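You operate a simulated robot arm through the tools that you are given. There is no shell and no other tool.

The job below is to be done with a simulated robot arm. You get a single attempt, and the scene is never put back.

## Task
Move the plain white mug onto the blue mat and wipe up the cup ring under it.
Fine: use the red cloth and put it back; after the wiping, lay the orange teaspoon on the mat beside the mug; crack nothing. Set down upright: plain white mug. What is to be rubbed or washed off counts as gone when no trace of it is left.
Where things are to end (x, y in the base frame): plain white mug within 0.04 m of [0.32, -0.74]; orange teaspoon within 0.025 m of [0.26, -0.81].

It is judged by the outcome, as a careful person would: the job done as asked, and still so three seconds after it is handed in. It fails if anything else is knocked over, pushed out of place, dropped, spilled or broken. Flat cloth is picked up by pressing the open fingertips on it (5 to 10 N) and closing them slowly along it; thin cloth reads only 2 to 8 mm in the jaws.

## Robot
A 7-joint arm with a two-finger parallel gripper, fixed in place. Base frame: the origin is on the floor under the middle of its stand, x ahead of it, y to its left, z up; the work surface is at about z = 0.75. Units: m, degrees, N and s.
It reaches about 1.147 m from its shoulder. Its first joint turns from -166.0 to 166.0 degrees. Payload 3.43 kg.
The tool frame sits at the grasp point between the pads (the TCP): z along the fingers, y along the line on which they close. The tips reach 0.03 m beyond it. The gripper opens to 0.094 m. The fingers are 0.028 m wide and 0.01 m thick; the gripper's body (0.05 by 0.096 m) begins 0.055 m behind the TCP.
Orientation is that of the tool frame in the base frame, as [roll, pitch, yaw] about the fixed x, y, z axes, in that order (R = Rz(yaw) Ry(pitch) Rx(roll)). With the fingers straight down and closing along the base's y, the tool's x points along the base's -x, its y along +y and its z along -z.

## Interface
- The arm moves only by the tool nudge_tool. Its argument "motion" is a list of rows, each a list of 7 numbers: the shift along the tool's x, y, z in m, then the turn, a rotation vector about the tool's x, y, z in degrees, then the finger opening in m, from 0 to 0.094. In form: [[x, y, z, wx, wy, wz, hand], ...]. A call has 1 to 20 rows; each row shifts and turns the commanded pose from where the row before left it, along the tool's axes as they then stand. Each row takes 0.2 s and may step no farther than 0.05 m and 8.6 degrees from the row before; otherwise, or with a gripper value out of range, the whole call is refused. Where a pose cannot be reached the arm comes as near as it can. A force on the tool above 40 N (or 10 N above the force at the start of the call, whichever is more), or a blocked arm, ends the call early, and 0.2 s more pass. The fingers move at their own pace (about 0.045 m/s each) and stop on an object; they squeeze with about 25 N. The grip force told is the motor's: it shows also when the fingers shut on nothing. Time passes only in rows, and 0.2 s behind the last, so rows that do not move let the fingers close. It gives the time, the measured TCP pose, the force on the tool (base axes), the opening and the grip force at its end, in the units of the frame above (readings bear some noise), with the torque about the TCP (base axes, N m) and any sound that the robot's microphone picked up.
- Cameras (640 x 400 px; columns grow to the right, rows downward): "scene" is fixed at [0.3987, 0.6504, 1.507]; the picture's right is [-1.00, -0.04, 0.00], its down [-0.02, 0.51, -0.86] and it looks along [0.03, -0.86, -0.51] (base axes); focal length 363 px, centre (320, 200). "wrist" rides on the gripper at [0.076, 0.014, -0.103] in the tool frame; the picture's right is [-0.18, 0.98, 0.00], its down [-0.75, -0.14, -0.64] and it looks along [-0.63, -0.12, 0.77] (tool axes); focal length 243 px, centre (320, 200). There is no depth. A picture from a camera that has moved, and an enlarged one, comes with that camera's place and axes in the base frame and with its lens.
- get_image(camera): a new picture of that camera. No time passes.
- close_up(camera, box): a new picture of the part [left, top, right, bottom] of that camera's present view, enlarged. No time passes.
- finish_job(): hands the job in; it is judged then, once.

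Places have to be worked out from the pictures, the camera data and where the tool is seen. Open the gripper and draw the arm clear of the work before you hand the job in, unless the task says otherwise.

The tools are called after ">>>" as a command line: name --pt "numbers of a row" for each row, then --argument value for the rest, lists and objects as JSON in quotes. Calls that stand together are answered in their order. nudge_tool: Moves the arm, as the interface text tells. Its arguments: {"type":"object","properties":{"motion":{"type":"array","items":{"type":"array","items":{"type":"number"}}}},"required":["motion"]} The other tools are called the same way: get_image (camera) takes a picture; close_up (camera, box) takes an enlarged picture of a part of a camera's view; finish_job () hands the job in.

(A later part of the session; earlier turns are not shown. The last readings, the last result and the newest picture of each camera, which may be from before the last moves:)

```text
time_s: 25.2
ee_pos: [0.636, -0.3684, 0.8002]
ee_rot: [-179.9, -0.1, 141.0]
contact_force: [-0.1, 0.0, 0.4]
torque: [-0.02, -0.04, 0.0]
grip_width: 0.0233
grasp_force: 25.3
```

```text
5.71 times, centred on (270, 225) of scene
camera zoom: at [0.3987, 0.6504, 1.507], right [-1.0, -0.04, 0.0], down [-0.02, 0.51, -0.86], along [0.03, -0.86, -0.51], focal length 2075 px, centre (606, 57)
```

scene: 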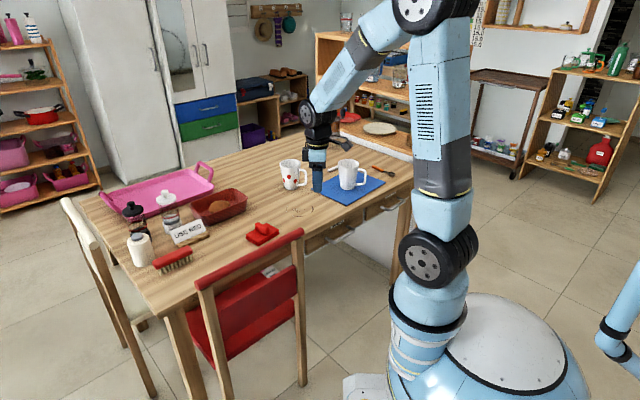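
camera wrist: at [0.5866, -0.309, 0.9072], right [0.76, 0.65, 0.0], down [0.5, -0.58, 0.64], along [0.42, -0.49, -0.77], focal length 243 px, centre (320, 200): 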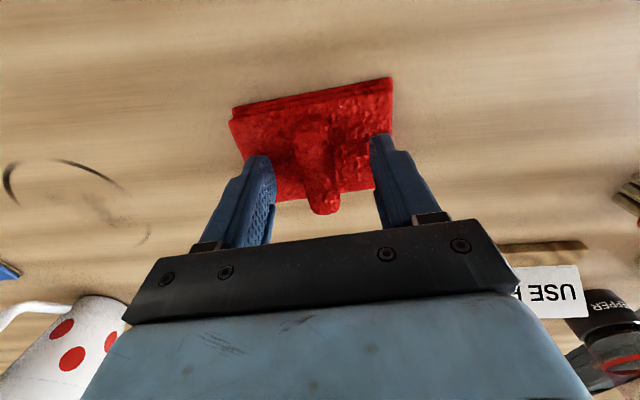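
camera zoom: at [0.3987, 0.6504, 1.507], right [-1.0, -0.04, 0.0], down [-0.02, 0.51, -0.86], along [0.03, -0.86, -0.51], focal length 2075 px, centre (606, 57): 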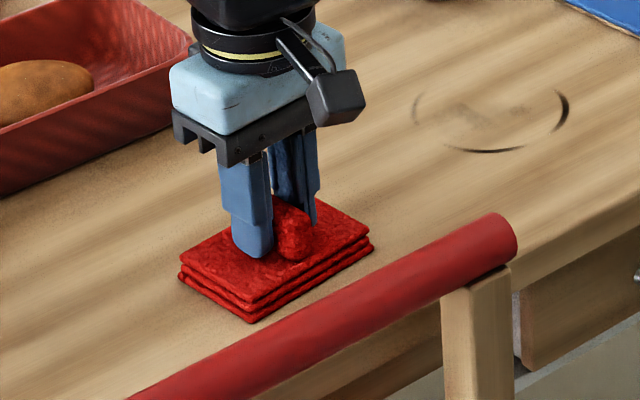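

The block is held (23 mm, 25 N) with the TCP at (0.6365, -0.368, 0.7995), which I note as the put-back pose. I lift the cloth 3 cm and carry it over the ring.

>>> nudge_tool --pt "0 0 -0.005 0 0 0 0" --pt "0 0 -0.01 0 0 0 0" --pt "0 0 -0.015 0 0 0 0" --pt "-0.003 -0.0203 0 0 0 0 0" --pt "-0.0045 -0.033 0 0 0 0 0" --pt "-0.0049 -0.0355 0 0 0 0 0" --pt "-0.0049 -0.0355 0 0 0 0 0" --pt "-0.0049 -0.0355 0 0 0 0 0" --pt "-0.0042 -0.033 0 0 0 0 0" --pt "-0.0027 -0.0203 0 0 0 0 0" --pt "0 0 0 0 0 0 0"

>>> get_image --camera "wrist"

>>> close_up --camera "scene" --box '[230, 160, 350, 250]'

```text
time_s: 27.6
ee_pos: [0.5247, -0.5539, 0.8303]
ee_rot: [-179.9, 0.0, 141.0]
contact_force: [0.7, 0.1, -0.6]
torque: [-0.03, -0.03, 0.02]
grip_width: 0.0231
grasp_force: 24.6
```

```text
taken
camera wrist: at [0.4747, -0.4942, 0.9341], right [0.76, 0.65, 0.0], down [0.5, -0.58, 0.64], along [0.42, -0.49, -0.77], focal length 243 px, centre (320, 200)
```

wrist: 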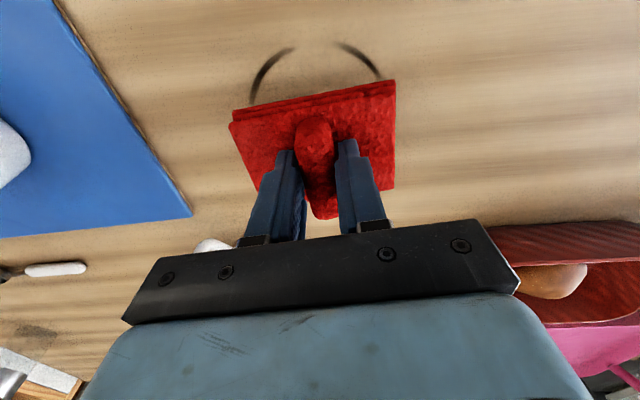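

```text
4.44 times, centred on (290, 205) of scene
camera zoom: at [0.3987, 0.6504, 1.507], right [-1.0, -0.04, 0.0], down [-0.02, 0.51, -0.86], along [0.03, -0.86, -0.51], focal length 1614 px, centre (453, 178)
```

zoom: 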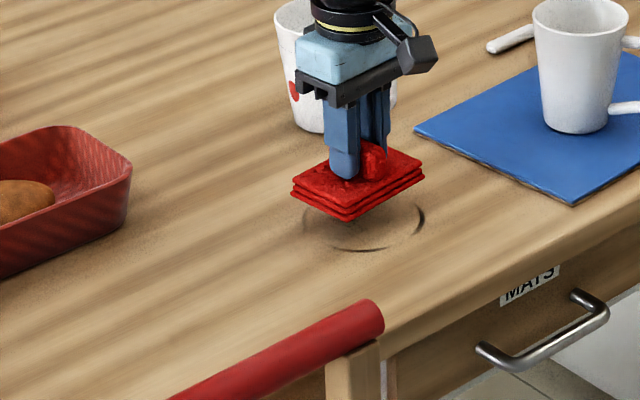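

The cloth is held level above the ring. I lower it to the table and feel for contact.

>>> nudge_tool --pt "0 0 0.012 0 0 0 0" --pt "0 0 0.012 0 0 0 0" --pt "0 0 0.005 0 0 0 0" --pt "0 0 0.0015 0 0 0 0" --pt "0 0 0 0 0 0 0"

```text
time_s: 28.8
ee_pos: [0.5251, -0.5532, 0.8003]
ee_rot: [-179.9, 0.0, 141.0]
contact_force: [0.4, 0.5, 0.4]
torque: [0.0, -0.02, 0.01]
grip_width: 0.0232
grasp_force: 24.5
```

Contact is only just beginning (about 0.4 N). I press on in 1 mm steps to get a wiping force of several newtons.

>>> nudge_tool --pt "0 0 0.001 0 0 0 0" --pt "0 0 0.001 0 0 0 0" --pt "0 0 0 0 0 0 0"

```text
time_s: 29.6
ee_pos: [0.5254, -0.5524, 0.7991]
ee_rot: [-179.9, 0.2, 141.0]
contact_force: [1.5, 4.9, 23.3]
torque: [0.12, 0.13, -0.02]
grip_width: 0.0231
grasp_force: 25.6
```

That gives 23 N, more than needed. I ease up 0.7 mm.

>>> nudge_tool --pt "0 0 -0.0007 0 0 0 0" --pt "0 0 0 0 0 0 0"

```text
time_s: 30.2
ee_pos: [0.5241, -0.5527, 0.8014]
ee_rot: [-179.9, 0.1, 140.9]
contact_force: [5.6, -0.7, 19.9]
torque: [-0.14, -0.14, 0.01]
grip_width: 0.0235
grasp_force: 25.7
```

Still about 20 N; I ease another 0.8 mm.

>>> nudge_tool --pt "0 0 -0.0008 0 0 0 0" --pt "0 0 0 0 0 0 0"

```text
time_s: 30.8
ee_pos: [0.5252, -0.5525, 0.7999]
ee_rot: [-179.8, 0.0, 141.0]
contact_force: [4.6, -3.3, 12.0]
torque: [-0.19, -0.19, 0.03]
grip_width: 0.0233
grasp_force: 24.6
```

12 N of pressure is fine for wiping. I start with a short stroke back and forth along the pad's short side and watch the force.

>>> nudge_tool --pt "0.015 0 0 0 0 0 0" --pt "0.015 0 0 0 0 0 0" --pt "0.01 0 0 0 0 0 0" --pt "-0.015 0 0 0 0 0 0" --pt "-0.02 0 0 0 0 0 0" --pt "-0.02 0 0 0 0 0 0" --pt "-0.015 0 0 0 0 0 0" --pt "-0.01 0 0 0 0 0 0" --pt "0.015 0 0 0 0 0 0" --pt "0.015 0 0 0 0 0 0" --pt "0.01 0 0 0 0 0 0"

>>> close_up --camera "scene" --box '[260, 170, 340, 230]'

>>> get_image --camera "wrist"

```text
time_s: 33.2
ee_pos: [0.5262, -0.5518, 0.8007]
ee_rot: [-179.9, 0.0, 141.0]
contact_force: [0.2, -1.0, -0.7]
torque: [-0.02, -0.01, -0.01]
grip_width: 0.0236
grasp_force: 25.0
```

```text
6.67 times, centred on (300, 200) of scene
camera zoom: at [0.3987, 0.6504, 1.507], right [-1.0, -0.04, 0.0], down [-0.02, 0.51, -0.86], along [0.03, -0.86, -0.51], focal length 2421 px, centre (453, 200)
```

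zoom: 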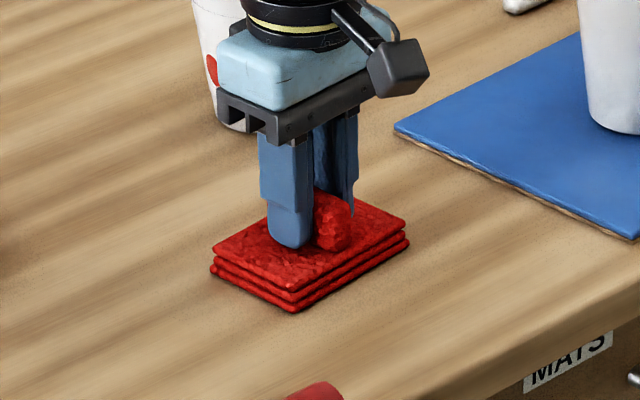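

```text
taken
camera wrist: at [0.4755, -0.4922, 0.9041], right [0.76, 0.65, 0.0], down [0.5, -0.58, 0.64], along [0.42, -0.49, -0.77], focal length 243 px, centre (320, 200)
```

wrist: 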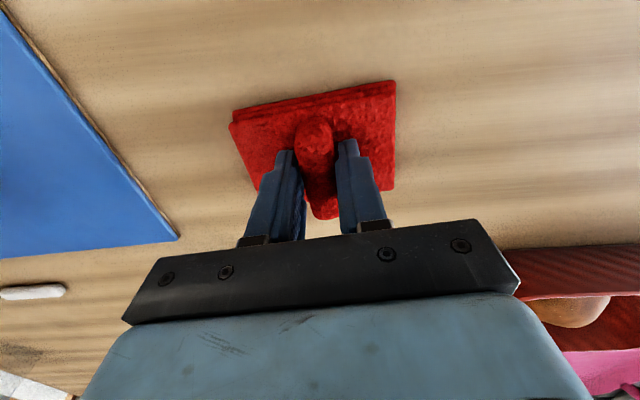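

The visible arcs around the pad already seem gone, but the force has fallen to zero. I press 1.2 mm again and wipe in further lanes, shifted along the long side.

>>> nudge_tool --pt "0 0 0.0006 0 0 0 0" --pt "0 0 0.0006 0 0 0 0" --pt "0 0 0 0 0 0 0"

```text
time_s: 34.0
ee_pos: [0.5262, -0.5508, 0.8006]
ee_rot: [-179.8, 0.0, 141.0]
contact_force: [2.0, 2.0, 11.2]
torque: [0.11, 0.11, -0.05]
grip_width: 0.0234
grasp_force: 25.2
```

11 N now. I wipe the lanes at +18 mm and -18 mm along the long side.

>>> nudge_tool --pt "0 0.018 0 0 0 0 0" --pt "0.018 0 0 0 0 0 0" --pt "0.018 0 0 0 0 0 0" --pt "-0.018 0 0 0 0 0 0" --pt "-0.018 0 0 0 0 0 0" --pt "-0.018 0 0 0 0 0 0" --pt "-0.018 0 0 0 0 0 0" --pt "0 -0.018 0 0 0 0 0" --pt "0 -0.018 0 0 0 0 0" --pt "0.018 0 0 0 0 0 0" --pt "0.018 0 0 0 0 0 0" --pt "0.018 0 0 0 0 0 0" --pt "0.018 0 0 0 0 0 0" --pt "-0.018 0 0 0 0 0 0" --pt "-0.018 0 0 0 0 0 0" --pt "0 0.018 0 0 0 0 0"

```text
time_s: 37.4
ee_pos: [0.5257, -0.5527, 0.7996]
ee_rot: [-180.0, 0.3, 140.9]
contact_force: [-4.5, -8.1, 23.5]
torque: [0.04, 0.23, 0.12]
grip_width: 0.0235
grasp_force: 25.0
```

Force is up to 23 N, so I ease 0.5 mm and do some strokes along the long side, then lift the cloth aside to look.

>>> nudge_tool --pt "0 0 -0.0005 0 0 0 0" --pt "0.018 0 0 0 0 0 0" --pt "0 0.018 0 0 0 0 0" --pt "0 -0.018 0 0 0 0 0" --pt "0 -0.018 0 0 0 0 0" --pt "-0.018 0 0 0 0 0 0" --pt "0 0.018 0 0 0 0 0" --pt "0 0.018 0 0 0 0 0" --pt "-0.018 0 0 0 0 0 0" --pt "0 -0.018 0 0 0 0 0" --pt "0 -0.018 0 0 0 0 0" --pt "0 0.018 0 0 0 0 0" --pt "0.018 0 0 0 0 0 0" --pt "0 0 0 0 0 0 0"

```text
time_s: 40.4
ee_pos: [0.5254, -0.5513, 0.799]
ee_rot: [-179.9, 0.1, 141.1]
contact_force: [1.4, -0.8, 8.4]
torque: [0.0, 0.03, 0.03]
grip_width: 0.0236
grasp_force: 24.2
```

Force is 8 N after the strokes. I lift the cloth and move it toward its home side so the wiped spot can be seen.

>>> nudge_tool --pt "0 0 -0.01 0 0 0 0" --pt "0 0 -0.02 0 0 0 0" --pt "0.0039 0.0286 0 0 0 0 0" --pt "0.0049 0.0355 0 0 0 0 0" --pt "0.0049 0.0355 0 0 0 0 0" --pt "0.0049 0.0355 0 0 0 0 0" --pt "0 0 0 0 0 0 0"

>>> get_image --camera "wrist"

>>> close_up --camera "scene" --box '[275, 185, 335, 220]'

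>>> close_up --camera "scene" --box '[230, 160, 350, 250]'

```text
time_s: 42.0
ee_pos: [0.597, -0.4328, 0.8277]
ee_rot: [-179.8, 0.0, 140.9]
contact_force: [0.3, 0.0, -0.2]
torque: [0.0, -0.04, 0.01]
grip_width: 0.0235
grasp_force: 25.1
```

```text
taken
camera wrist: at [0.5462, -0.3731, 0.9319], right [0.76, 0.65, 0.0], down [0.5, -0.58, 0.64], along [0.42, -0.49, -0.77], focal length 243 px, centre (320, 200)
```

wrist: 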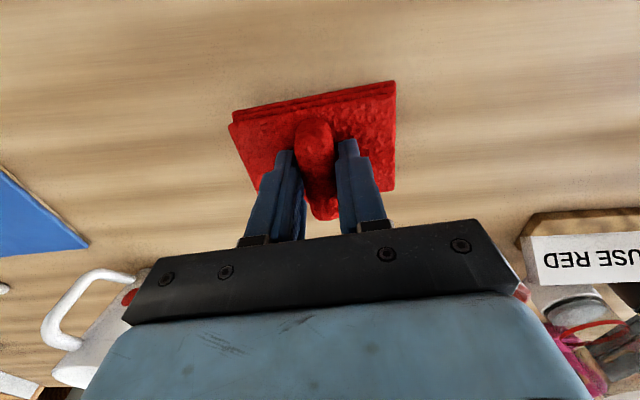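

```text
10.67 times, centred on (305, 202) of scene
camera zoom: at [0.3987, 0.6504, 1.507], right [-1.0, -0.04, 0.0], down [-0.02, 0.51, -0.86], along [0.03, -0.86, -0.51], focal length 3874 px, centre (480, 173)
```

zoom: 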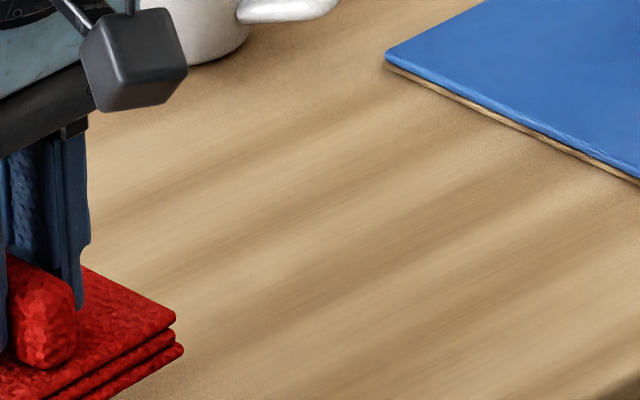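

```text
4.44 times, centred on (290, 205) of scene
camera zoom: at [0.3987, 0.6504, 1.507], right [-1.0, -0.04, 0.0], down [-0.02, 0.51, -0.86], along [0.03, -0.86, -0.51], focal length 1614 px, centre (453, 178)
```

zoom: 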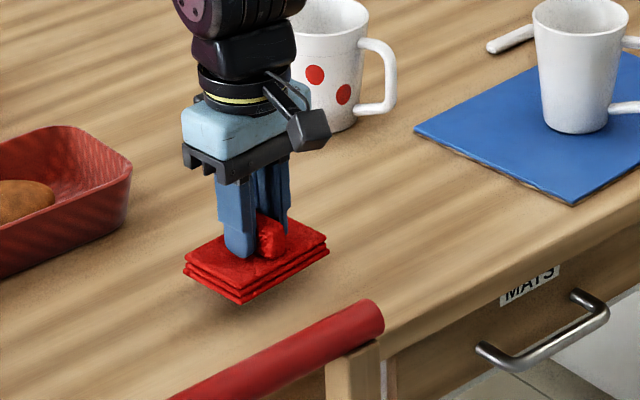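

No trace shows on the spot so far; the leftmost arc place is partly behind the hand. I carry the cloth to above its home and look again before setting it down.

>>> nudge_tool --pt "0.0035 0.025 0 0 0 0 0" --pt "0.0035 0.03 0 0 0 0 0" --pt "0.0031 0.0202 0 0 0 0 0" --pt "0 0 0 0 0 0 0" --pt "0 0 0 0 0 0 0"

>>> close_up --camera "scene" --box '[275, 185, 335, 225]'

>>> close_up --camera "wrist" --box '[0, 30, 240, 230]'

>>> close_up --camera "scene" --box '[230, 190, 310, 260]'

```text
time_s: 43.2
ee_pos: [0.634, -0.3701, 0.8291]
ee_rot: [-179.9, -0.1, 141.0]
contact_force: [0.7, -0.3, -0.3]
torque: [-0.02, 0.0, -0.01]
grip_width: 0.0234
grasp_force: 25.2
```

```text
10.00 times, centred on (305, 205) of scene
camera zoom: at [0.3987, 0.6504, 1.507], right [-1.0, -0.04, 0.0], down [-0.02, 0.51, -0.86], along [0.03, -0.86, -0.51], focal length 3632 px, centre (470, 150)
```

zoom: 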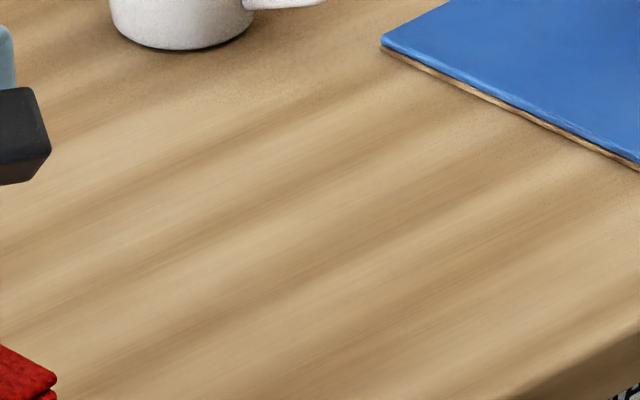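

```text
2.00 times, centred on (120, 130) of wrist
camera zoom: at [0.5841, -0.3094, 0.9332], right [0.76, 0.65, 0.0], down [0.5, -0.58, 0.64], along [0.42, -0.49, -0.77], focal length 485 px, centre (720, 340)
```

zoom: 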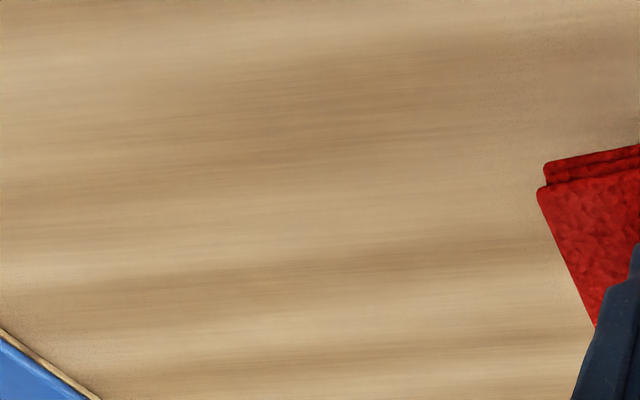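

```text
5.71 times, centred on (270, 225) of scene
camera zoom: at [0.3987, 0.6504, 1.507], right [-1.0, -0.04, 0.0], down [-0.02, 0.51, -0.86], along [0.03, -0.86, -0.51], focal length 2075 px, centre (606, 57)
```

zoom: 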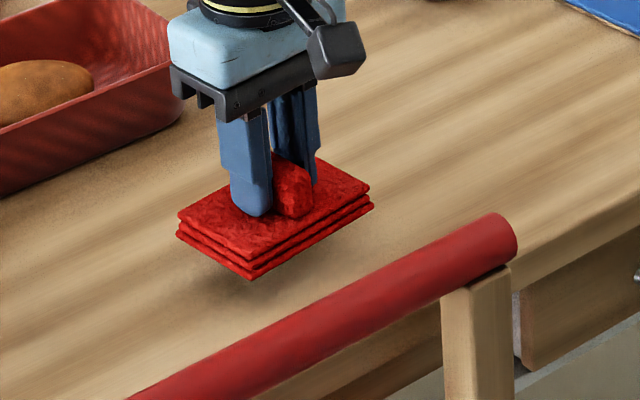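

The spot is clean in both views. I bring the cloth exactly back over its original place (2.8 mm to go along the hand's y) and lower it.

>>> nudge_tool --pt "0.0004 0.0028 0 0 0 0 0" --pt "0 0 0.01 0 0 0 0" --pt "0 0 0.01 0 0 0 0" --pt "0 0 0.005 0 0 0 0" --pt "0 0 0.002 0 0 0 0" --pt "0 0 0 0 0 0 0"

>>> close_up --camera "scene" --box '[240, 212, 290, 252]'

```text
time_s: 44.6
ee_pos: [0.6364, -0.3675, 0.8009]
ee_rot: [-180.0, 0.0, 140.9]
contact_force: [0.0, 0.0, -0.4]
torque: [-0.03, 0.03, 0.01]
grip_width: 0.0233
grasp_force: 25.0
```

```text
10.00 times, centred on (265, 232) of scene
camera zoom: at [0.3987, 0.6504, 1.507], right [-1.0, -0.04, 0.0], down [-0.02, 0.51, -0.86], along [0.03, -0.86, -0.51], focal length 3632 px, centre (870, -120)
```

zoom: 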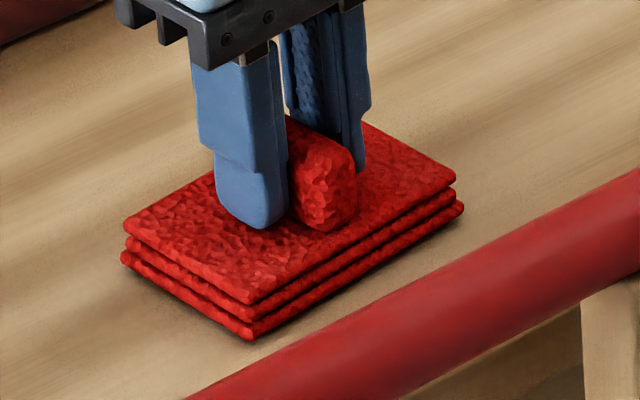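

The cloth is back on its old outline to within a millimetre, about 1 mm above the table. I lower until it touches.

>>> nudge_tool --pt "0 0 0.0008 0 0 0 0" --pt "0 0 0.0007 0 0 0 0" --pt "0 0 0 0 0 0 0"

```text
time_s: 45.4
ee_pos: [0.6376, -0.3679, 0.8004]
ee_rot: [-179.9, -0.1, 141.0]
contact_force: [0.1, -0.6, 0.0]
torque: [0.02, 0.0, 0.02]
grip_width: 0.0234
grasp_force: 25.0
```

>>> nudge_tool --pt "0 0 0.0008 0 0 0 0" --pt "0 0 0 0 0 0 0"

```text
time_s: 46.0
ee_pos: [0.6373, -0.3672, 0.8002]
ee_rot: [-179.8, 0.0, 141.0]
contact_force: [-0.2, 1.2, -0.7]
torque: [-0.02, 0.0, 0.0]
grip_width: 0.0235
grasp_force: 25.6
```

There is no contact force yet (readings stay at zero). I lower another 0.8 mm and look.

>>> nudge_tool --pt "0 0 0.0008 0 0 0 0" --pt "0 0 0 0 0 0 0"

>>> close_up --camera "scene" --box '[240, 212, 290, 252]'

```text
time_s: 46.6
ee_pos: [0.6364, -0.3673, 0.7992]
ee_rot: [-179.9, 0.1, 141.0]
contact_force: [-2.7, 1.6, 11.4]
torque: [0.1, 0.11, -0.01]
grip_width: 0.0237
grasp_force: 24.3
```

```text
10.00 times, centred on (265, 232) of scene
camera zoom: at [0.3987, 0.6504, 1.507], right [-1.0, -0.04, 0.0], down [-0.02, 0.51, -0.86], along [0.03, -0.86, -0.51], focal length 3632 px, centre (870, -120)
```

zoom: 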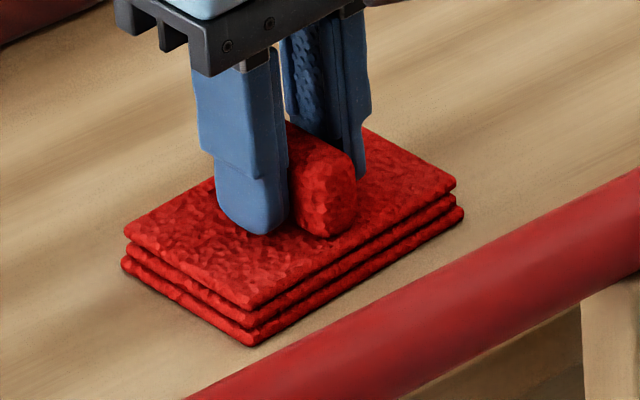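

The cloth rests on the table with 11 N. I ease 0.5 mm, open the fingers slowly, and rise straight up.

>>> nudge_tool --pt "0 0 -0.0005 0 0 0 0" --pt "0 0 0 0 0 0 0.02" --pt "0 0 0 0 0 0 0.028" --pt "0 0 0 0 0 0 0.036" --pt "0 0 0 0 0 0 0.045" --pt "0 0 0 0 0 0 0.055" --pt "0 0 0 0 0 0 0.06" --pt "0 0 -0.01 0 0 0 0.06" --pt "0 0 -0.03 0 0 0 0.06" --pt "0 0 -0.045 0 0 0 0.06" --pt "0 0 -0.045 0 0 0 0.06" --pt "0 0 -0.045 0 0 0 0.06" --pt "0 0 -0.025 0 0 0 0.06" --pt "0 0 0 0 0 0 0.06"

>>> close_up --camera "scene" --box '[240, 212, 290, 252]'

>>> get_image --camera "scene"

>>> get_image --camera "wrist"

```text
time_s: 49.6
ee_pos: [0.637, -0.3681, 0.9984]
ee_rot: [-179.9, 0.0, 141.1]
contact_force: [-0.2, -0.1, -0.1]
torque: [-0.03, 0.02, 0.01]
grip_width: 0.0598
grasp_force: 0.1
```

```text
10.00 times, centred on (265, 232) of scene
camera zoom: at [0.3987, 0.6504, 1.507], right [-1.0, -0.04, 0.0], down [-0.02, 0.51, -0.86], along [0.03, -0.86, -0.51], focal length 3632 px, centre (870, -120)
```

zoom: 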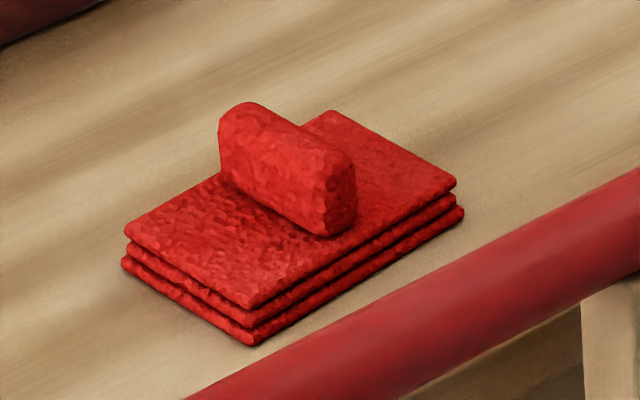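

```text
taken
```

scene: 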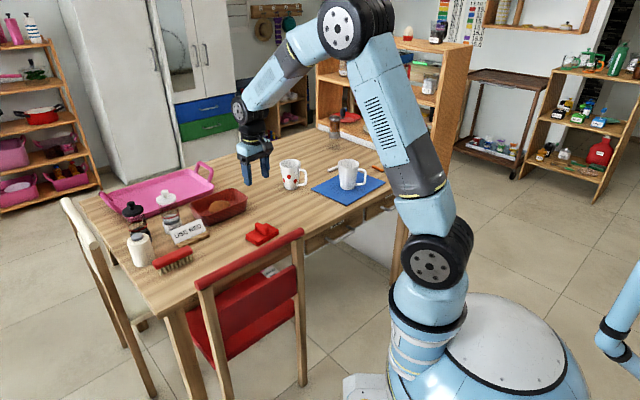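

```text
taken
camera wrist: at [0.5862, -0.3084, 1.1016], right [0.76, 0.65, 0.0], down [0.5, -0.58, 0.64], along [0.42, -0.49, -0.77], focal length 243 px, centre (320, 200)
```

wrist: 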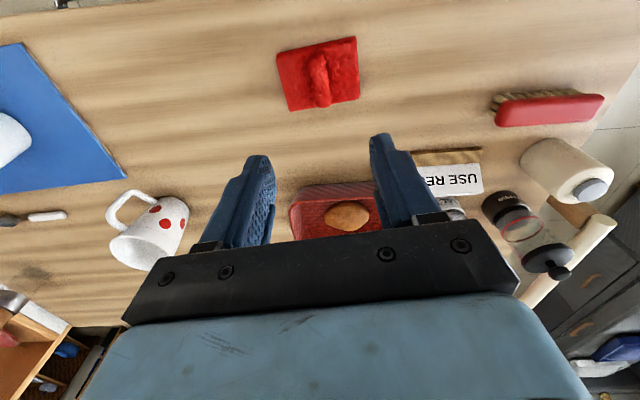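

The cloth sits just where it was. The orange spoon's handle runs from about (0.2125, -0.938) to (0.162, -0.895), bowl end near (0.111, -0.867), so the present hand turn nearly suits it; I travel high (z ≈ 1.0) to above its handle.

>>> nudge_tool --pt "0 -0.03 0 0 0 0 0.06" --pt "0.0003 -0.045 0 0 0 0 0.06" --pt "0.0003 -0.045 0 0 0 0 0.06" --pt "0.0003 -0.045 0 0 0 0 0.06" --pt "0.0003 -0.045 0 0 0 0 0.06" --pt "0.0003 -0.045 0 0 0 0 0.06" --pt "0.0003 -0.045 0 0 0 0 0.06" --pt "0.0003 -0.045 0 0 0 0 0.06" --pt "0.0003 -0.045 0 0 0 0 0.05" --pt "0.0003 -0.045 0 0 0 0 0.05" --pt "0.0003 -0.045 0 0 0 0 0.05" --pt "0.0003 -0.045 0 0 0 0 0.05" --pt "0.0003 -0.045 0 0 0 0 0.05" --pt "0.0003 -0.045 0 0 0 0 0.05" --pt "0.0003 -0.045 0 0 0 0 0.05" --pt "0.0003 -0.03 0 0 0 0 0.05" --pt "0 -0.0188 0 0 0 0 0.05" --pt "0 0 0 0 0 0 0.05"

>>> get_image --camera "wrist"

>>> get_image --camera "scene"

```text
time_s: 53.4
ee_pos: [0.1849, -0.9161, 1.0007]
ee_rot: [-179.9, 0.0, 141.0]
contact_force: [0.0, -0.6, -0.1]
torque: [0.03, 0.0, 0.03]
grip_width: 0.0502
grasp_force: 0.0
```

```text
taken
camera wrist: at [0.1345, -0.8565, 1.1032], right [0.76, 0.65, 0.0], down [0.5, -0.58, 0.64], along [0.42, -0.49, -0.77], focal length 243 px, centre (320, 200)
```

wrist: 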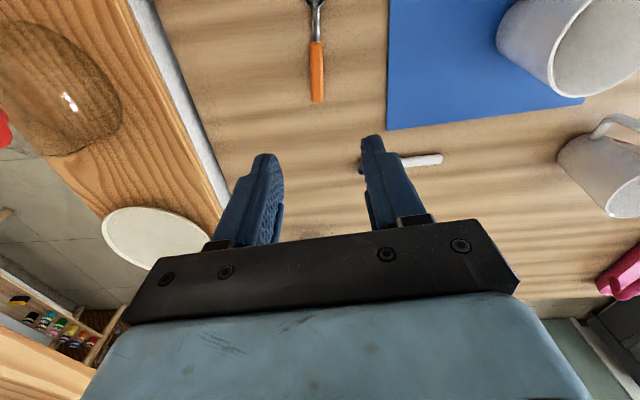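

```text
taken
```

scene: 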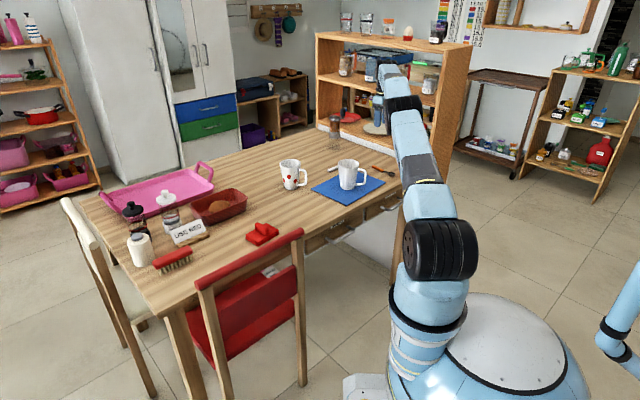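

The spoon is in view at the top between the fingers and nothing is touching. I enlarge the wrist view to fix the spoon's place and direction.

>>> close_up --camera "wrist" --box '[250, 0, 390, 130]'

>>> close_up --camera "scene" --box '[355, 150, 415, 195]'

```text
3.08 times, centred on (320, 65) of wrist
camera zoom: at [0.1345, -0.8565, 1.1032], right [0.76, 0.65, 0.0], down [0.5, -0.58, 0.64], along [0.42, -0.49, -0.77], focal length 746 px, centre (320, 615)
```

zoom: 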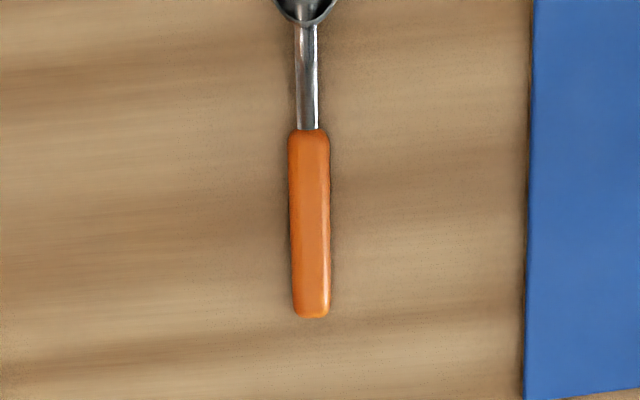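

```text
8.89 times, centred on (385, 172) of scene
camera zoom: at [0.3987, 0.6504, 1.507], right [-1.0, -0.04, 0.0], down [-0.02, 0.51, -0.86], along [0.03, -0.86, -0.51], focal length 3228 px, centre (-258, 444)
```

zoom: 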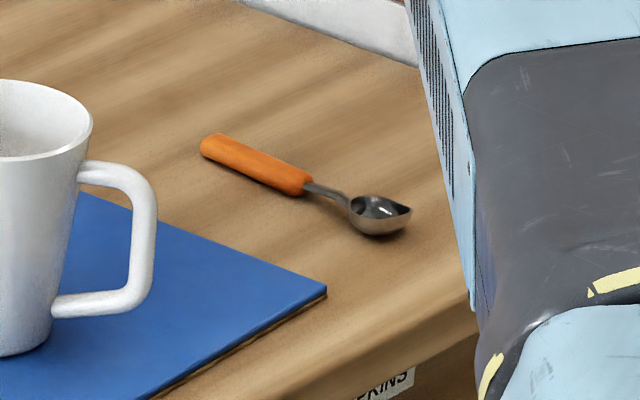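

Measured in the hand's frame, the spoon's handle runs at 9.5° to the hand's x axis, and a good grip point (5 cm from the handle tip) lies at (+17, -1.4) mm from the TCP. I turn 9.5°, shift there, and come down to z ≈ 0.85 to look again.

>>> nudge_tool --pt "0 0 0 0 0 5 0.05" --pt "0 0 0 0 0 4.5 0.05" --pt "0.0168 -0.0042 0 0 0 0 0.05" --pt "0 0 0.03 0 0 0 0.05" --pt "0 0 0.04 0 0 0 0.05" --pt "0 0 0.04 0 0 0 0.05" --pt "0 0 0.03 0 0 0 0.05" --pt "0 0 0.01 0 0 0 0.05" --pt "0 0 0 0 0 0 0.05"

>>> get_image --camera "wrist"

>>> close_up --camera "wrist" --box '[250, 60, 390, 190]'

```text
time_s: 55.4
ee_pos: [0.1708, -0.9039, 0.85]
ee_rot: [180.0, 0.0, 131.5]
contact_force: [-0.2, -0.5, -0.4]
torque: [-0.01, -0.01, 0.01]
grip_width: 0.0502
grasp_force: 0.0
```

```text
taken
camera wrist: at [0.1312, -0.8378, 0.9537], right [0.86, 0.51, 0.0], down [0.39, -0.66, 0.64], along [0.33, -0.55, -0.77], focal length 243 px, centre (320, 200)
```

wrist: 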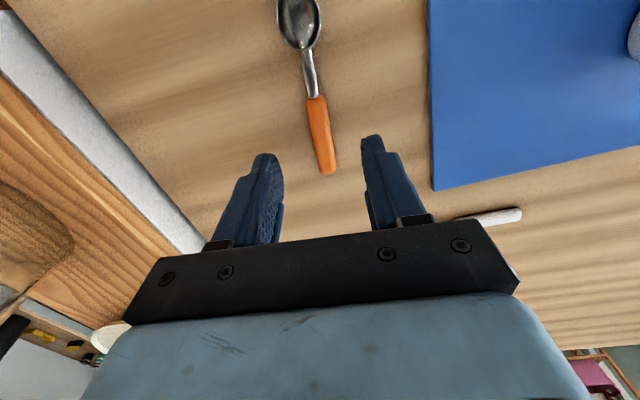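

```text
3.08 times, centred on (320, 125) of wrist
camera zoom: at [0.1312, -0.8378, 0.9537], right [0.86, 0.51, 0.0], down [0.39, -0.66, 0.64], along [0.33, -0.55, -0.77], focal length 746 px, centre (320, 431)
```

zoom: 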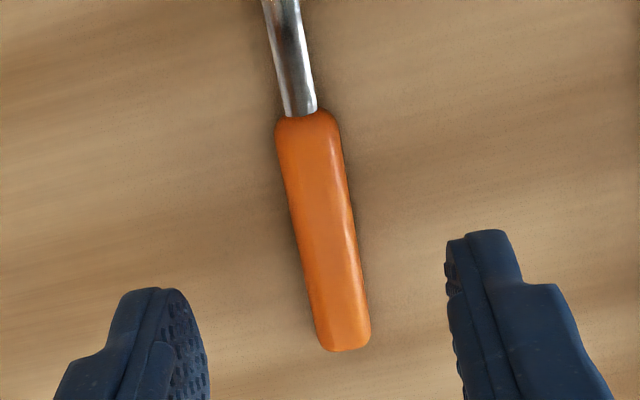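

The handle lies along the hand's x axis within 2° and within 2 mm of the middle, the grip point 52 mm from its tip. I descend to fingertip height just above the table.

>>> nudge_tool --pt "0 -0.001 0.025 0 0 0 0.05" --pt "0 0 0.02 0 0 0 0.05" --pt "0 0 0.01 0 0 1.5 0.05" --pt "0 0 0.006 0 0 0 0.05" --pt "0 0 0.003 0 0 0 0.05" --pt "0 0 0 0 0 0 0.05"

>>> close_up --camera "wrist" --box '[220, 80, 420, 245]'

>>> close_up --camera "scene" --box '[330, 110, 430, 190]'

```text
time_s: 56.8
ee_pos: [0.1721, -0.907, 0.7858]
ee_rot: [-180.0, -0.1, 130.0]
contact_force: [-0.8, -0.1, -0.2]
torque: [-0.02, -0.02, 0.0]
grip_width: 0.0499
grasp_force: 0.2
```

```text
2.42 times, centred on (320, 162) of wrist
camera zoom: at [0.1332, -0.8393, 0.8898], right [0.87, 0.49, 0.0], down [0.38, -0.67, 0.64], along [0.31, -0.56, -0.77], focal length 588 px, centre (320, 291)
```

zoom: 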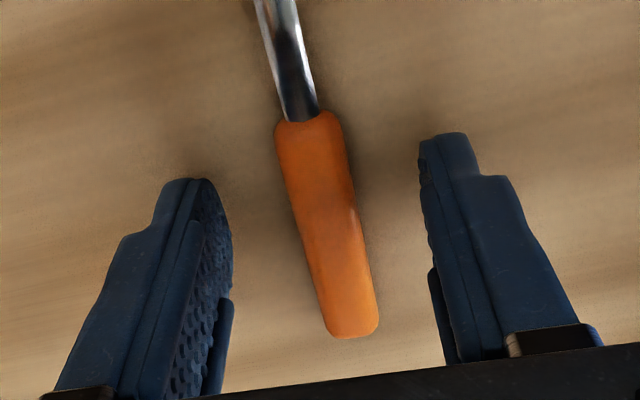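

```text
5.00 times, centred on (380, 150) of scene
camera zoom: at [0.3987, 0.6504, 1.507], right [-1.0, -0.04, 0.0], down [-0.02, 0.51, -0.86], along [0.03, -0.86, -0.51], focal length 1816 px, centre (20, 450)
```

zoom: 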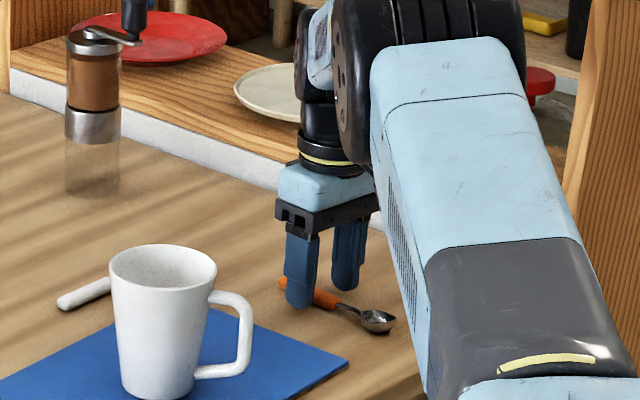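

The handle is centred and aligned between the fingers. I go 2.5 mm lower and close slowly.

>>> nudge_tool --pt "0 0 0.0013 0 0 0 0.05" --pt "0 0 0.0012 0 0 0 0.045" --pt "0 0 0 0 0 0 0.036" --pt "0 0 0 0 0 0 0.028" --pt "0 0 0 0 0 0 0.022" --pt "0 0 0 0 0 0 0.017" --pt "0 0 0 0 0 0 0.012" --pt "0 0 0 0 0 0 0.006" --pt "0 0 0 0 0 0 0"

>>> close_up --camera "wrist" --box '[220, 60, 420, 245]'

```text
time_s: 58.8
ee_pos: [0.1711, -0.9068, 0.784]
ee_rot: [-180.0, 0.0, 130.1]
contact_force: [0.1, 0.1, -0.7]
torque: [-0.02, 0.0, 0.02]
grip_width: 0.0159
grasp_force: 24.9
```

```text
2.16 times, centred on (320, 152) of wrist
camera zoom: at [0.1329, -0.8393, 0.8874], right [0.87, 0.49, 0.0], down [0.38, -0.67, 0.64], along [0.31, -0.56, -0.77], focal length 525 px, centre (320, 303)
```

zoom: 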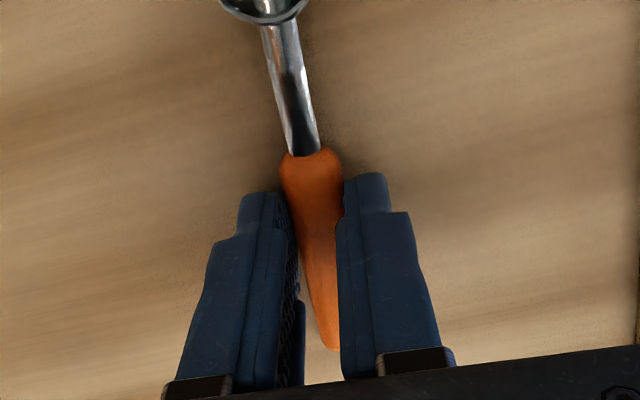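

The spoon handle is held (15.9 mm, 25 N). I lift it slowly 6 cm and check it hangs level.

>>> nudge_tool --pt "0 0 -0.005 0 0 0 0" --pt "0 0 -0.01 0 0 0 0" --pt "0 0 -0.02 0 0 0 0" --pt "0 0 -0.025 0 0 0 0" --pt "0 0 0 0 0 0 0"

>>> get_image --camera "wrist"

>>> close_up --camera "scene" --box '[330, 110, 430, 190]'

```text
time_s: 60.0
ee_pos: [0.1731, -0.9077, 0.8436]
ee_rot: [180.0, 0.0, 129.9]
contact_force: [-0.3, -0.6, -0.4]
torque: [0.04, -0.01, 0.01]
grip_width: 0.0159
grasp_force: 25.4
```

```text
taken
camera wrist: at [0.1347, -0.8398, 0.9472], right [0.87, 0.49, 0.0], down [0.38, -0.67, 0.64], along [0.32, -0.56, -0.77], focal length 243 px, centre (320, 200)
```

wrist: 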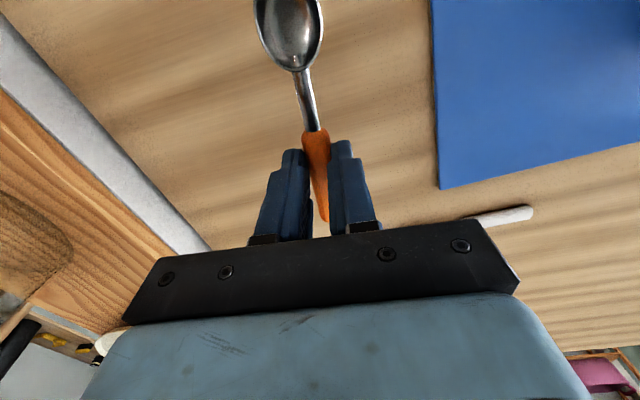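

```text
5.00 times, centred on (380, 150) of scene
camera zoom: at [0.3987, 0.6504, 1.507], right [-1.0, -0.04, 0.0], down [-0.02, 0.51, -0.86], along [0.03, -0.86, -0.51], focal length 1816 px, centre (20, 450)
```

zoom: 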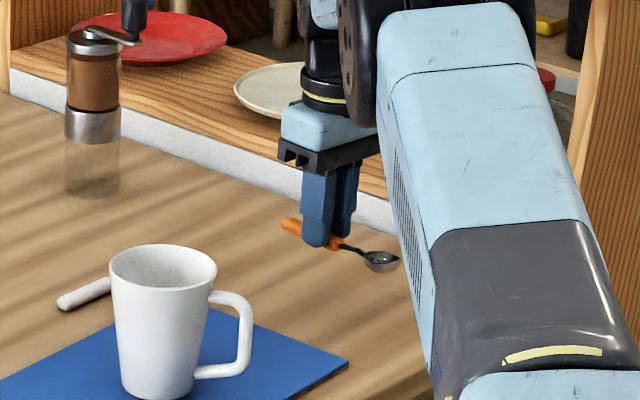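

The spoon hangs level. I carry it at this height over the mat to beside the mug, staying on the far side from the mug.

>>> nudge_tool --pt "0.0012 0.0157 0 0 0 0 0" --pt "0.0019 0.025 0 0 0 0 0" --pt "0.0019 0.025 0 0 0 0 0" --pt "0.0019 0.025 0 0 0 0 0" --pt "0.0014 0.02 0 0 0 0 0" --pt "0.001 0.015 0 0 0 0 0" --pt "0 0 0 0 0 0 0"

>>> get_image --camera "wrist"

>>> close_up --camera "scene" --box '[310, 110, 410, 200]'

```text
time_s: 61.6
ee_pos: [0.2621, -0.8202, 0.8437]
ee_rot: [-179.9, 0.0, 130.0]
contact_force: [0.1, 0.2, -1.8]
torque: [0.02, 0.03, -0.03]
grip_width: 0.0158
grasp_force: 24.9
```

```text
taken
camera wrist: at [0.2244, -0.7516, 0.9469], right [0.87, 0.49, 0.0], down [0.38, -0.67, 0.64], along [0.31, -0.56, -0.77], focal length 243 px, centre (320, 200)
```

wrist: 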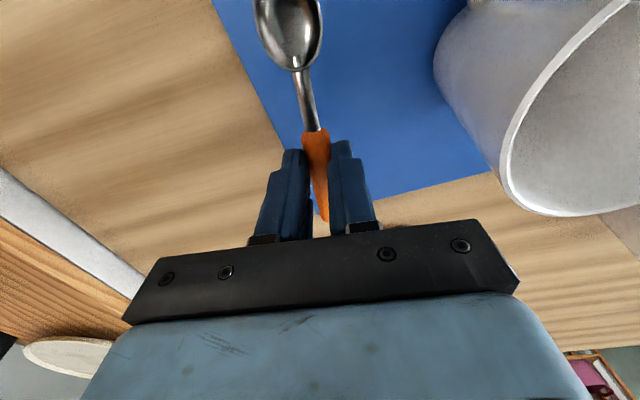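

```text
4.44 times, centred on (360, 155) of scene
camera zoom: at [0.3987, 0.6504, 1.507], right [-1.0, -0.04, 0.0], down [-0.02, 0.51, -0.86], along [0.03, -0.86, -0.51], focal length 1614 px, centre (142, 400)
```

zoom: 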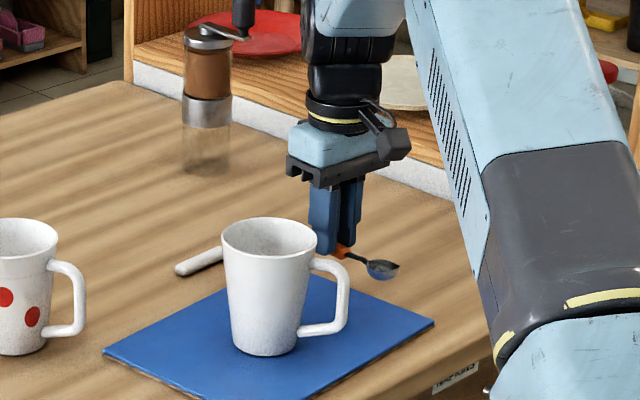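

By the wrist view the spoon will lie wholly on the mat (about 3 cm inside its edge at the handle end). I lower first to TCP z ≈ 0.806, where the gripper body is still just above the mug's rim height, and check the gap to the mug.

>>> nudge_tool --pt "0 0 0.015 0 0 0 0" --pt "0 0 0.015 0 0 0 0" --pt "0 0 0.008 0 0 0 0" --pt "0 0 0 0 0 0 0"

>>> get_image --camera "wrist"

>>> close_up --camera "scene" --box '[330, 130, 410, 200]'

```text
time_s: 62.6
ee_pos: [0.2611, -0.8193, 0.8061]
ee_rot: [179.9, -0.1, 130.0]
contact_force: [0.6, 0.4, -0.5]
torque: [-0.01, 0.02, 0.0]
grip_width: 0.016
grasp_force: 25.2
```

```text
taken
camera wrist: at [0.223, -0.7513, 0.9085], right [0.87, 0.49, 0.0], down [0.38, -0.67, 0.64], along [0.31, -0.56, -0.77], focal length 243 px, centre (320, 200)
```

wrist: 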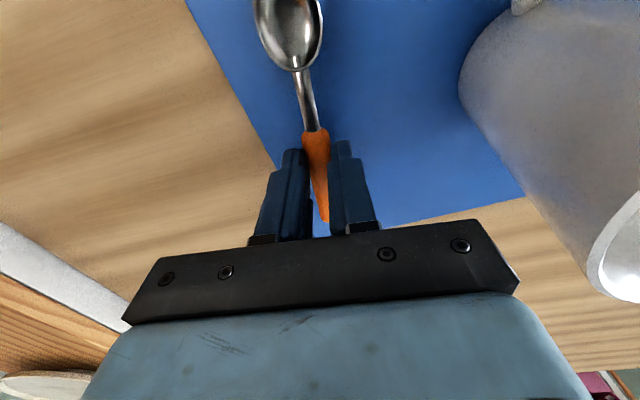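

```text
5.71 times, centred on (370, 165) of scene
camera zoom: at [0.3987, 0.6504, 1.507], right [-1.0, -0.04, 0.0], down [-0.02, 0.51, -0.86], along [0.03, -0.86, -0.51], focal length 2075 px, centre (34, 400)
```

zoom: 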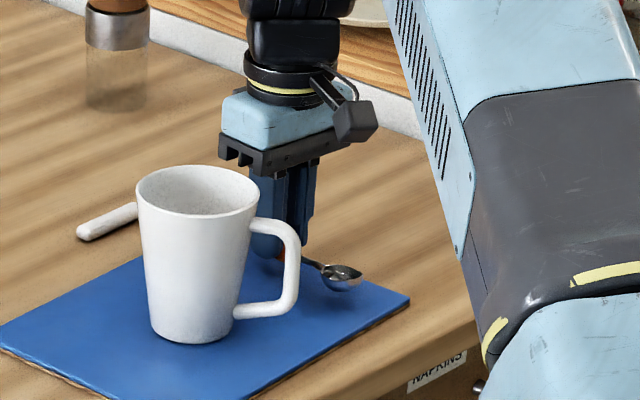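

There is a clear gap between the gripper body and the mug. I lower further in small steps to bring the spoon onto the mat.

>>> nudge_tool --pt "0 0 0.005 0 0 0 0" --pt "0 0 0.005 0 0 0 0" --pt "0 0 0.002 0 0 0 0" --pt "0 0 0 0 0 0 0"

>>> close_up --camera "scene" --box '[350, 150, 400, 190]'

```text
time_s: 63.6
ee_pos: [0.2623, -0.8194, 0.7949]
ee_rot: [179.9, 0.0, 130.1]
contact_force: [-0.2, -0.2, -0.3]
torque: [0.01, -0.01, -0.03]
grip_width: 0.016
grasp_force: 24.8
```

```text
10.00 times, centred on (375, 170) of scene
camera zoom: at [0.3987, 0.6504, 1.507], right [-1.0, -0.04, 0.0], down [-0.02, 0.51, -0.86], along [0.03, -0.86, -0.51], focal length 3632 px, centre (-230, 500)
```

zoom: 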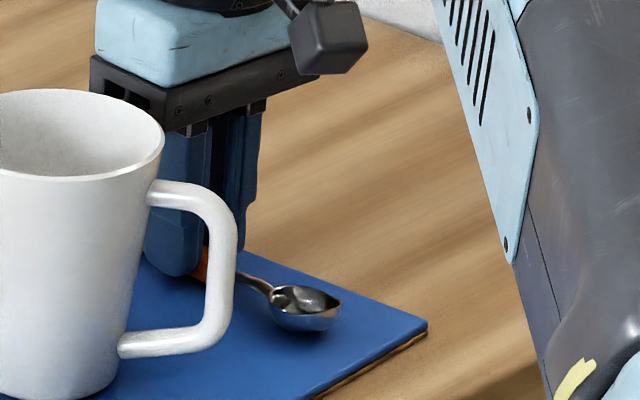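

The spoon is a few mm above the mat still. I step down 1 mm at a time.

>>> nudge_tool --pt "0 0 0.001 0 0 0 0" --pt "0 0 0.001 0 0 0 0" --pt "0 0 0.001 0 0 0 0" --pt "0 0 0 0 0 0 0"

```text
time_s: 64.6
ee_pos: [0.262, -0.8195, 0.7915]
ee_rot: [-179.8, 0.1, 130.0]
contact_force: [0.5, 2.4, 11.8]
torque: [0.43, 0.24, -0.06]
grip_width: 0.0159
grasp_force: 25.6
```

The spoon touches the mat (12 N). I ease up 0.8 mm and open the fingers gently just enough to let go.

>>> nudge_tool --pt "0 0 -0.0008 0 0 0 0" --pt "0 0 0 0 0 0 0" --pt "0 0 0 0 0 0 0.017" --pt "0 0 0 0 0 0 0.02" --pt "0 0 0 0 0 0 0.026" --pt "0 0 0 0 0 0 0.034" --pt "0 0 0 0 0 0 0.04" --pt "0 0 0 0 0 0 0.04"

>>> get_image --camera "wrist"

>>> close_up --camera "scene" --box '[350, 150, 400, 190]'

```text
time_s: 66.4
ee_pos: [0.2621, -0.8188, 0.791]
ee_rot: [-179.9, 0.1, 130.0]
contact_force: [-0.5, 0.1, -0.9]
torque: [0.01, 0.03, -0.02]
grip_width: 0.0401
grasp_force: 0.1
```

```text
taken
camera wrist: at [0.2233, -0.7505, 0.8949], right [0.87, 0.49, 0.0], down [0.38, -0.67, 0.64], along [0.31, -0.56, -0.77], focal length 243 px, centre (320, 200)
```

wrist: 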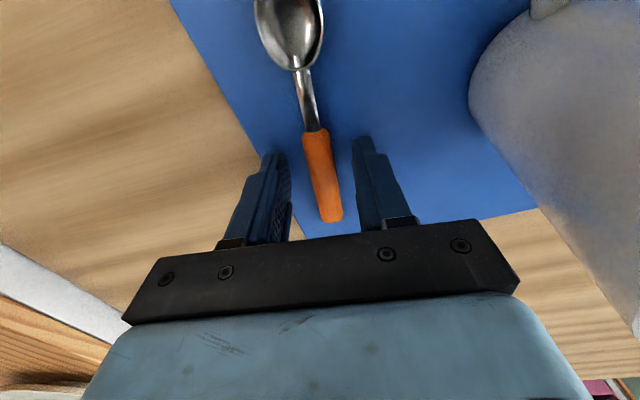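

```text
10.00 times, centred on (375, 170) of scene
camera zoom: at [0.3987, 0.6504, 1.507], right [-1.0, -0.04, 0.0], down [-0.02, 0.51, -0.86], along [0.03, -0.86, -0.51], focal length 3632 px, centre (-230, 500)
```

zoom: 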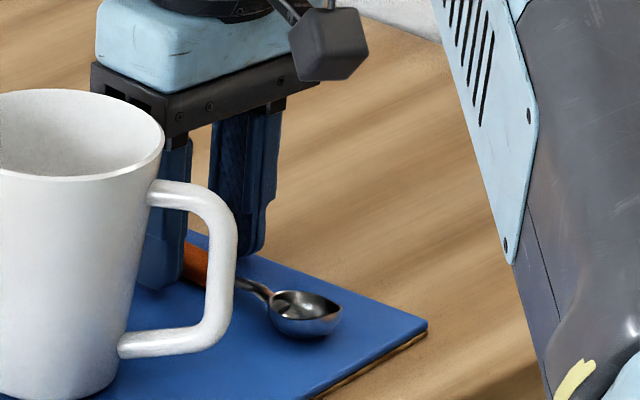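

The spoon lies free on the mat. I rise straight up to z ≈ 1.0 and look down on the result.

>>> nudge_tool --pt "0 0 -0.01 0 0 0 0.04" --pt "0 0 -0.025 0 0 0 0.04" --pt "0 0 -0.04 0 0 0 0.04" --pt "0 0 -0.045 0 0 0 0.04" --pt "0 0 -0.045 0 0 0 0.04" --pt "0 0 -0.045 0 0 0 0.04" --pt "0 0 0 0 0 0 0.04"

>>> get_image --camera "wrist"

>>> close_up --camera "scene" --box '[320, 140, 410, 200]'

```text
time_s: 68.0
ee_pos: [0.2605, -0.8178, 1.0029]
ee_rot: [179.9, 0.0, 130.0]
contact_force: [0.7, 0.3, 0.2]
torque: [0.01, 0.01, 0.02]
grip_width: 0.0401
grasp_force: 0.0
```

```text
taken
camera wrist: at [0.2215, -0.7498, 1.1059], right [0.87, 0.49, 0.0], down [0.38, -0.67, 0.64], along [0.31, -0.56, -0.77], focal length 243 px, centre (320, 200)
```

wrist: 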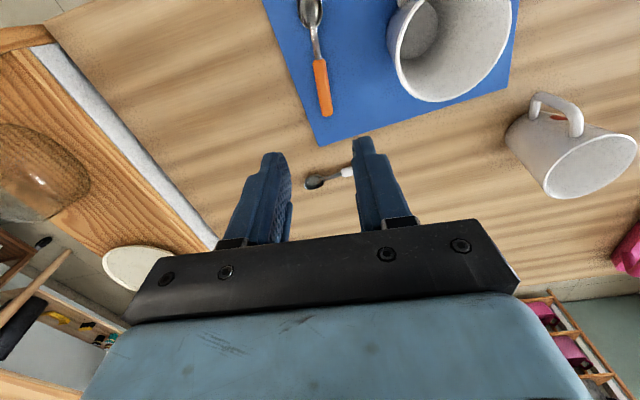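

```text
6.67 times, centred on (365, 170) of scene
camera zoom: at [0.3987, 0.6504, 1.507], right [-1.0, -0.04, 0.0], down [-0.02, 0.51, -0.86], along [0.03, -0.86, -0.51], focal length 2421 px, centre (20, 400)
```

zoom: 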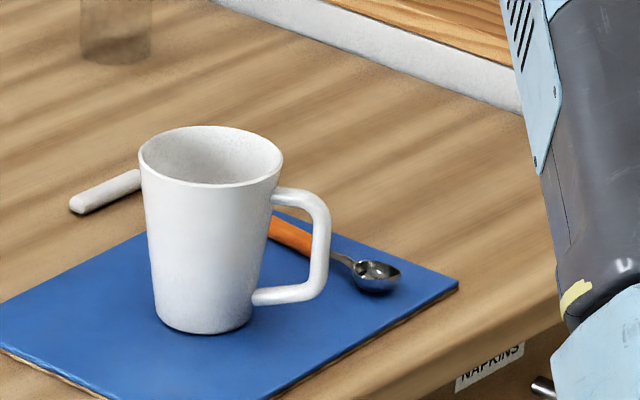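

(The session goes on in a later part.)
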